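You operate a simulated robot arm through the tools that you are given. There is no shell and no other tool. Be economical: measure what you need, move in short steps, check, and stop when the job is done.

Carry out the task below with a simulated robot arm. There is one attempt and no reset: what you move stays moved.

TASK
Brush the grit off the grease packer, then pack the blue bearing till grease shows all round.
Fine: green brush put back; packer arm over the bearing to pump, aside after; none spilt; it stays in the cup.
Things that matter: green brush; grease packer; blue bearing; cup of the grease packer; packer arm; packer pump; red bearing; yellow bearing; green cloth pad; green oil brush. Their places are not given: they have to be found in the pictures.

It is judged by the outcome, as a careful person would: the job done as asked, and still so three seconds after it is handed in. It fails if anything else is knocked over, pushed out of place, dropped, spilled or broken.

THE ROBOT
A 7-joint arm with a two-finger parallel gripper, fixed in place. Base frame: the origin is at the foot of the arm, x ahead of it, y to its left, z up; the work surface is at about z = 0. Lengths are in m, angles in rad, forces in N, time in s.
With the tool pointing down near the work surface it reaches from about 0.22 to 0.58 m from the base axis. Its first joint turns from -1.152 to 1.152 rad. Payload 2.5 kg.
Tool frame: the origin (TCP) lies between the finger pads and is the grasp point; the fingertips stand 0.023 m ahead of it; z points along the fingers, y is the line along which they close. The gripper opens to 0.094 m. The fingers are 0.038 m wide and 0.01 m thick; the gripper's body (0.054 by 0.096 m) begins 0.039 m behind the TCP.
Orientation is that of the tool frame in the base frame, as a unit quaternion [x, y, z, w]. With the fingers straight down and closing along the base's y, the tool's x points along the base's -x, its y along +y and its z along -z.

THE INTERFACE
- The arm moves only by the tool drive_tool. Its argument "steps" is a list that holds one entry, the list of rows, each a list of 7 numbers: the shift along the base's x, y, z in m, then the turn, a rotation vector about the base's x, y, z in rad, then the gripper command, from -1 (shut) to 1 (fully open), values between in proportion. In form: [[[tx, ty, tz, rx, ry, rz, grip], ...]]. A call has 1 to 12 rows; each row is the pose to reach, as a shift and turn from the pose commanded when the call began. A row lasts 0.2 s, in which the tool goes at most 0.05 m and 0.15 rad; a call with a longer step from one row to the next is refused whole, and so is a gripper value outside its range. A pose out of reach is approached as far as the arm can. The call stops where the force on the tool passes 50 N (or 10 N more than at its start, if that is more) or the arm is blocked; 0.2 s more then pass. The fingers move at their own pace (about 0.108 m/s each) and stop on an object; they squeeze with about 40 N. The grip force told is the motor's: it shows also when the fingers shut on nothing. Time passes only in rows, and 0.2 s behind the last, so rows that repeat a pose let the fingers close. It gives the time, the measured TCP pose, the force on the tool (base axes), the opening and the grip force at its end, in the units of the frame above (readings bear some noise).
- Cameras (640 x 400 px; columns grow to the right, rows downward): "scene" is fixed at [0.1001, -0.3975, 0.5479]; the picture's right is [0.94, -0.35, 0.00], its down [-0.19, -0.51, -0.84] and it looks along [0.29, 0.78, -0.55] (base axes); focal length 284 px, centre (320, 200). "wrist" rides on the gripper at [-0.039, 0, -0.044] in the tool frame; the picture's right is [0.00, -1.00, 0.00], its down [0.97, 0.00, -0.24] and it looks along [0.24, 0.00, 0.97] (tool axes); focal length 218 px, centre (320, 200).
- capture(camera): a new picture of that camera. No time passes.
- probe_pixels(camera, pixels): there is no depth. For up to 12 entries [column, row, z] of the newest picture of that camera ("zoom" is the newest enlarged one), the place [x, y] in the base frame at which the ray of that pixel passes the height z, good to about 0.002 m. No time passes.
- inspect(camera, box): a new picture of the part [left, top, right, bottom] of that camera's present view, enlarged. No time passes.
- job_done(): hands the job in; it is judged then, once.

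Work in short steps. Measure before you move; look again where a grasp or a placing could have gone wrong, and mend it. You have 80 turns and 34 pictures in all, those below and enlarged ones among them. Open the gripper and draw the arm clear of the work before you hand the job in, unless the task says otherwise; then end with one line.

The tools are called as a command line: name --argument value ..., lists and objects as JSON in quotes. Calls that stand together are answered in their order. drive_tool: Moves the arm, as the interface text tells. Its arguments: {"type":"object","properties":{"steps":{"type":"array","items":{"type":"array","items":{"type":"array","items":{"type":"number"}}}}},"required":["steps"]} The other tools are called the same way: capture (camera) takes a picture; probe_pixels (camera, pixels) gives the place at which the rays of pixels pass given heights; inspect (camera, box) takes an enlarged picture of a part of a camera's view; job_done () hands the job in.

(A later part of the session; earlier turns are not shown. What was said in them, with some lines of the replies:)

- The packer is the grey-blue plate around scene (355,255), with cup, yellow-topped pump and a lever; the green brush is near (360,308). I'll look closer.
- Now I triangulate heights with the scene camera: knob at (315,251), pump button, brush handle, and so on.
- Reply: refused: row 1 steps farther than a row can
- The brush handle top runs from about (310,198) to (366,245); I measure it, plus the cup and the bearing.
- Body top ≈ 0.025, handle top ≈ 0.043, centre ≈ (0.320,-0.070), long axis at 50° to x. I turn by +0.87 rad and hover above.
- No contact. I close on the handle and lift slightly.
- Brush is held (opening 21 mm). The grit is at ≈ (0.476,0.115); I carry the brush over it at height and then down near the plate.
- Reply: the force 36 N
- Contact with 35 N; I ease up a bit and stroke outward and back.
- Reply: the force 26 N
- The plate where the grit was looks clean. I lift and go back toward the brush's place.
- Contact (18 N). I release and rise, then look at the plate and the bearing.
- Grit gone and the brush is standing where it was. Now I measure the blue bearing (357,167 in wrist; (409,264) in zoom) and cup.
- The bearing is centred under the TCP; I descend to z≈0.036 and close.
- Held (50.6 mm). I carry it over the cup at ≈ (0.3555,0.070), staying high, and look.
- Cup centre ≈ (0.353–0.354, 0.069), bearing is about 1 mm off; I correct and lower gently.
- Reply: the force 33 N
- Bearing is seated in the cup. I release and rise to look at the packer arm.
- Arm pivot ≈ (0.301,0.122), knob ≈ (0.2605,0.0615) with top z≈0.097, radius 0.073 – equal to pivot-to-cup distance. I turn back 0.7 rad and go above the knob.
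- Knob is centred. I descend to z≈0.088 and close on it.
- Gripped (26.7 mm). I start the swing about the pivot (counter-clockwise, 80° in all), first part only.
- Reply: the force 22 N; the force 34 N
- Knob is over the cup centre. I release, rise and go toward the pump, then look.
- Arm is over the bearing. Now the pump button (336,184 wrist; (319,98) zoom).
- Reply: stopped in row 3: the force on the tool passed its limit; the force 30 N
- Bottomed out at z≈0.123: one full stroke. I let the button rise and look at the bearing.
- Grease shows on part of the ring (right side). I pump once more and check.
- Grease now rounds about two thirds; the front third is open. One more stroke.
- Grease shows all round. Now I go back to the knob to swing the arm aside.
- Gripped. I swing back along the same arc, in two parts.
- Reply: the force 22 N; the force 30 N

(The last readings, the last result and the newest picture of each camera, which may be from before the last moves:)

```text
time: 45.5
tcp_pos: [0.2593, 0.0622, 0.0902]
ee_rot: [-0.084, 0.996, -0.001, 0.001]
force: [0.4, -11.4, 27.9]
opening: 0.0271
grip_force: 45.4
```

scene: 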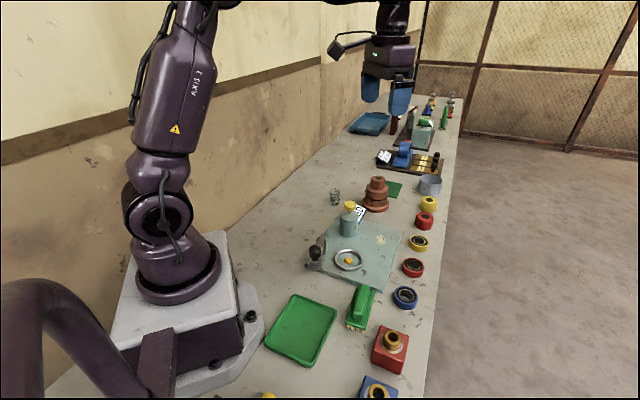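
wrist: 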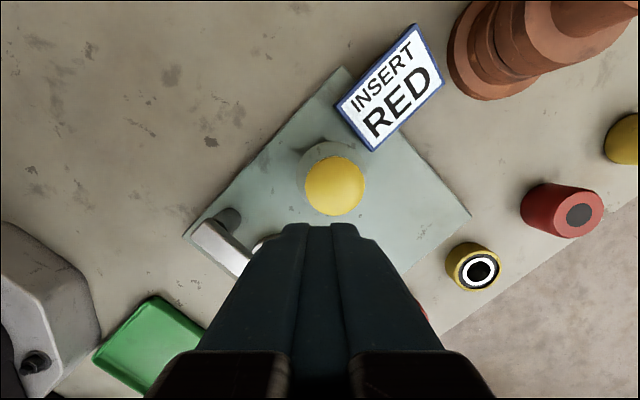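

The arm is back aside at its first place. I release, rise and draw clear, then check.

drive_tool --steps '[[[0, 0, 0.0005, 0, 0, 0, 0.1], [0, 0, 0.0005, 0, 0, 0, 0.1], [0, 0, 0.03, 0, 0, 0, 0.1], [0, 0, 0.07, 0, 0, 0, 0.3], [0, 0, 0.11, 0, 0, 0, 0.6], [0.02, 0, 0.15, 0, 0, 0, 1], [0.04, 0, 0.19, 0, 0, 0, 1], [0.07, 0.01, 0.22, 0, 0, 0, 1], [0.08, 0.01, 0.25, 0, 0, 0, 1], [0.08, 0.01, 0.25, 0, 0, 0, 1]]]'

capture --camera "wrist"

inspect --camera "scene" --box '[290, 190, 450, 340]'

```text
time: 47.7
tcp_pos: [0.3368, 0.071, 0.3394]
ee_rot: [-0.086, 0.996, -0.001, 0.0]
force: [-1.0, -0.1, -0.2]
opening: 0.0937
grip_force: 0.1
```

```text
2 pictures are left
```

wrist: 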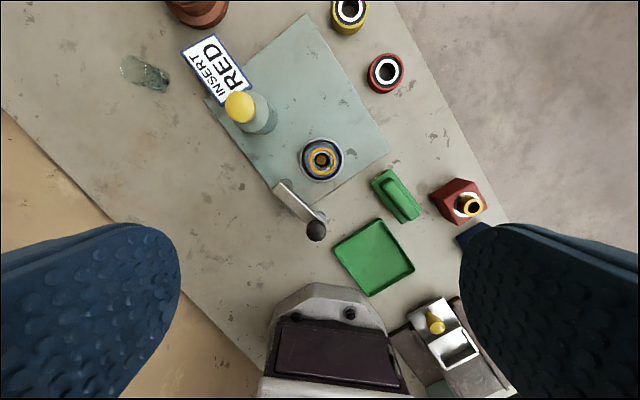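

```text
2.67 times, centred on (370, 265) of scene
```

zoom: 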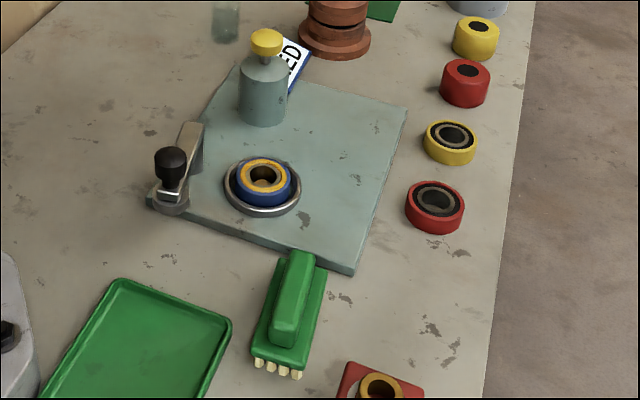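

The pictures show a clean plate, the blue bearing in the cup with a full ring of grease, the packer arm aside and the brush back in its place. I hand it in.

job_done

```text
The job is handed in.
```

The job is done and handed in: I brushed the grit off the packer and put the green brush back where it was. Three pump strokes packed the blue bearing until grease showed all round; it is still in the cup, the packer arm is aside, and I saw no spill. A placard by the packer reads "INSERT RED", but I used the blue bearing, as you asked.
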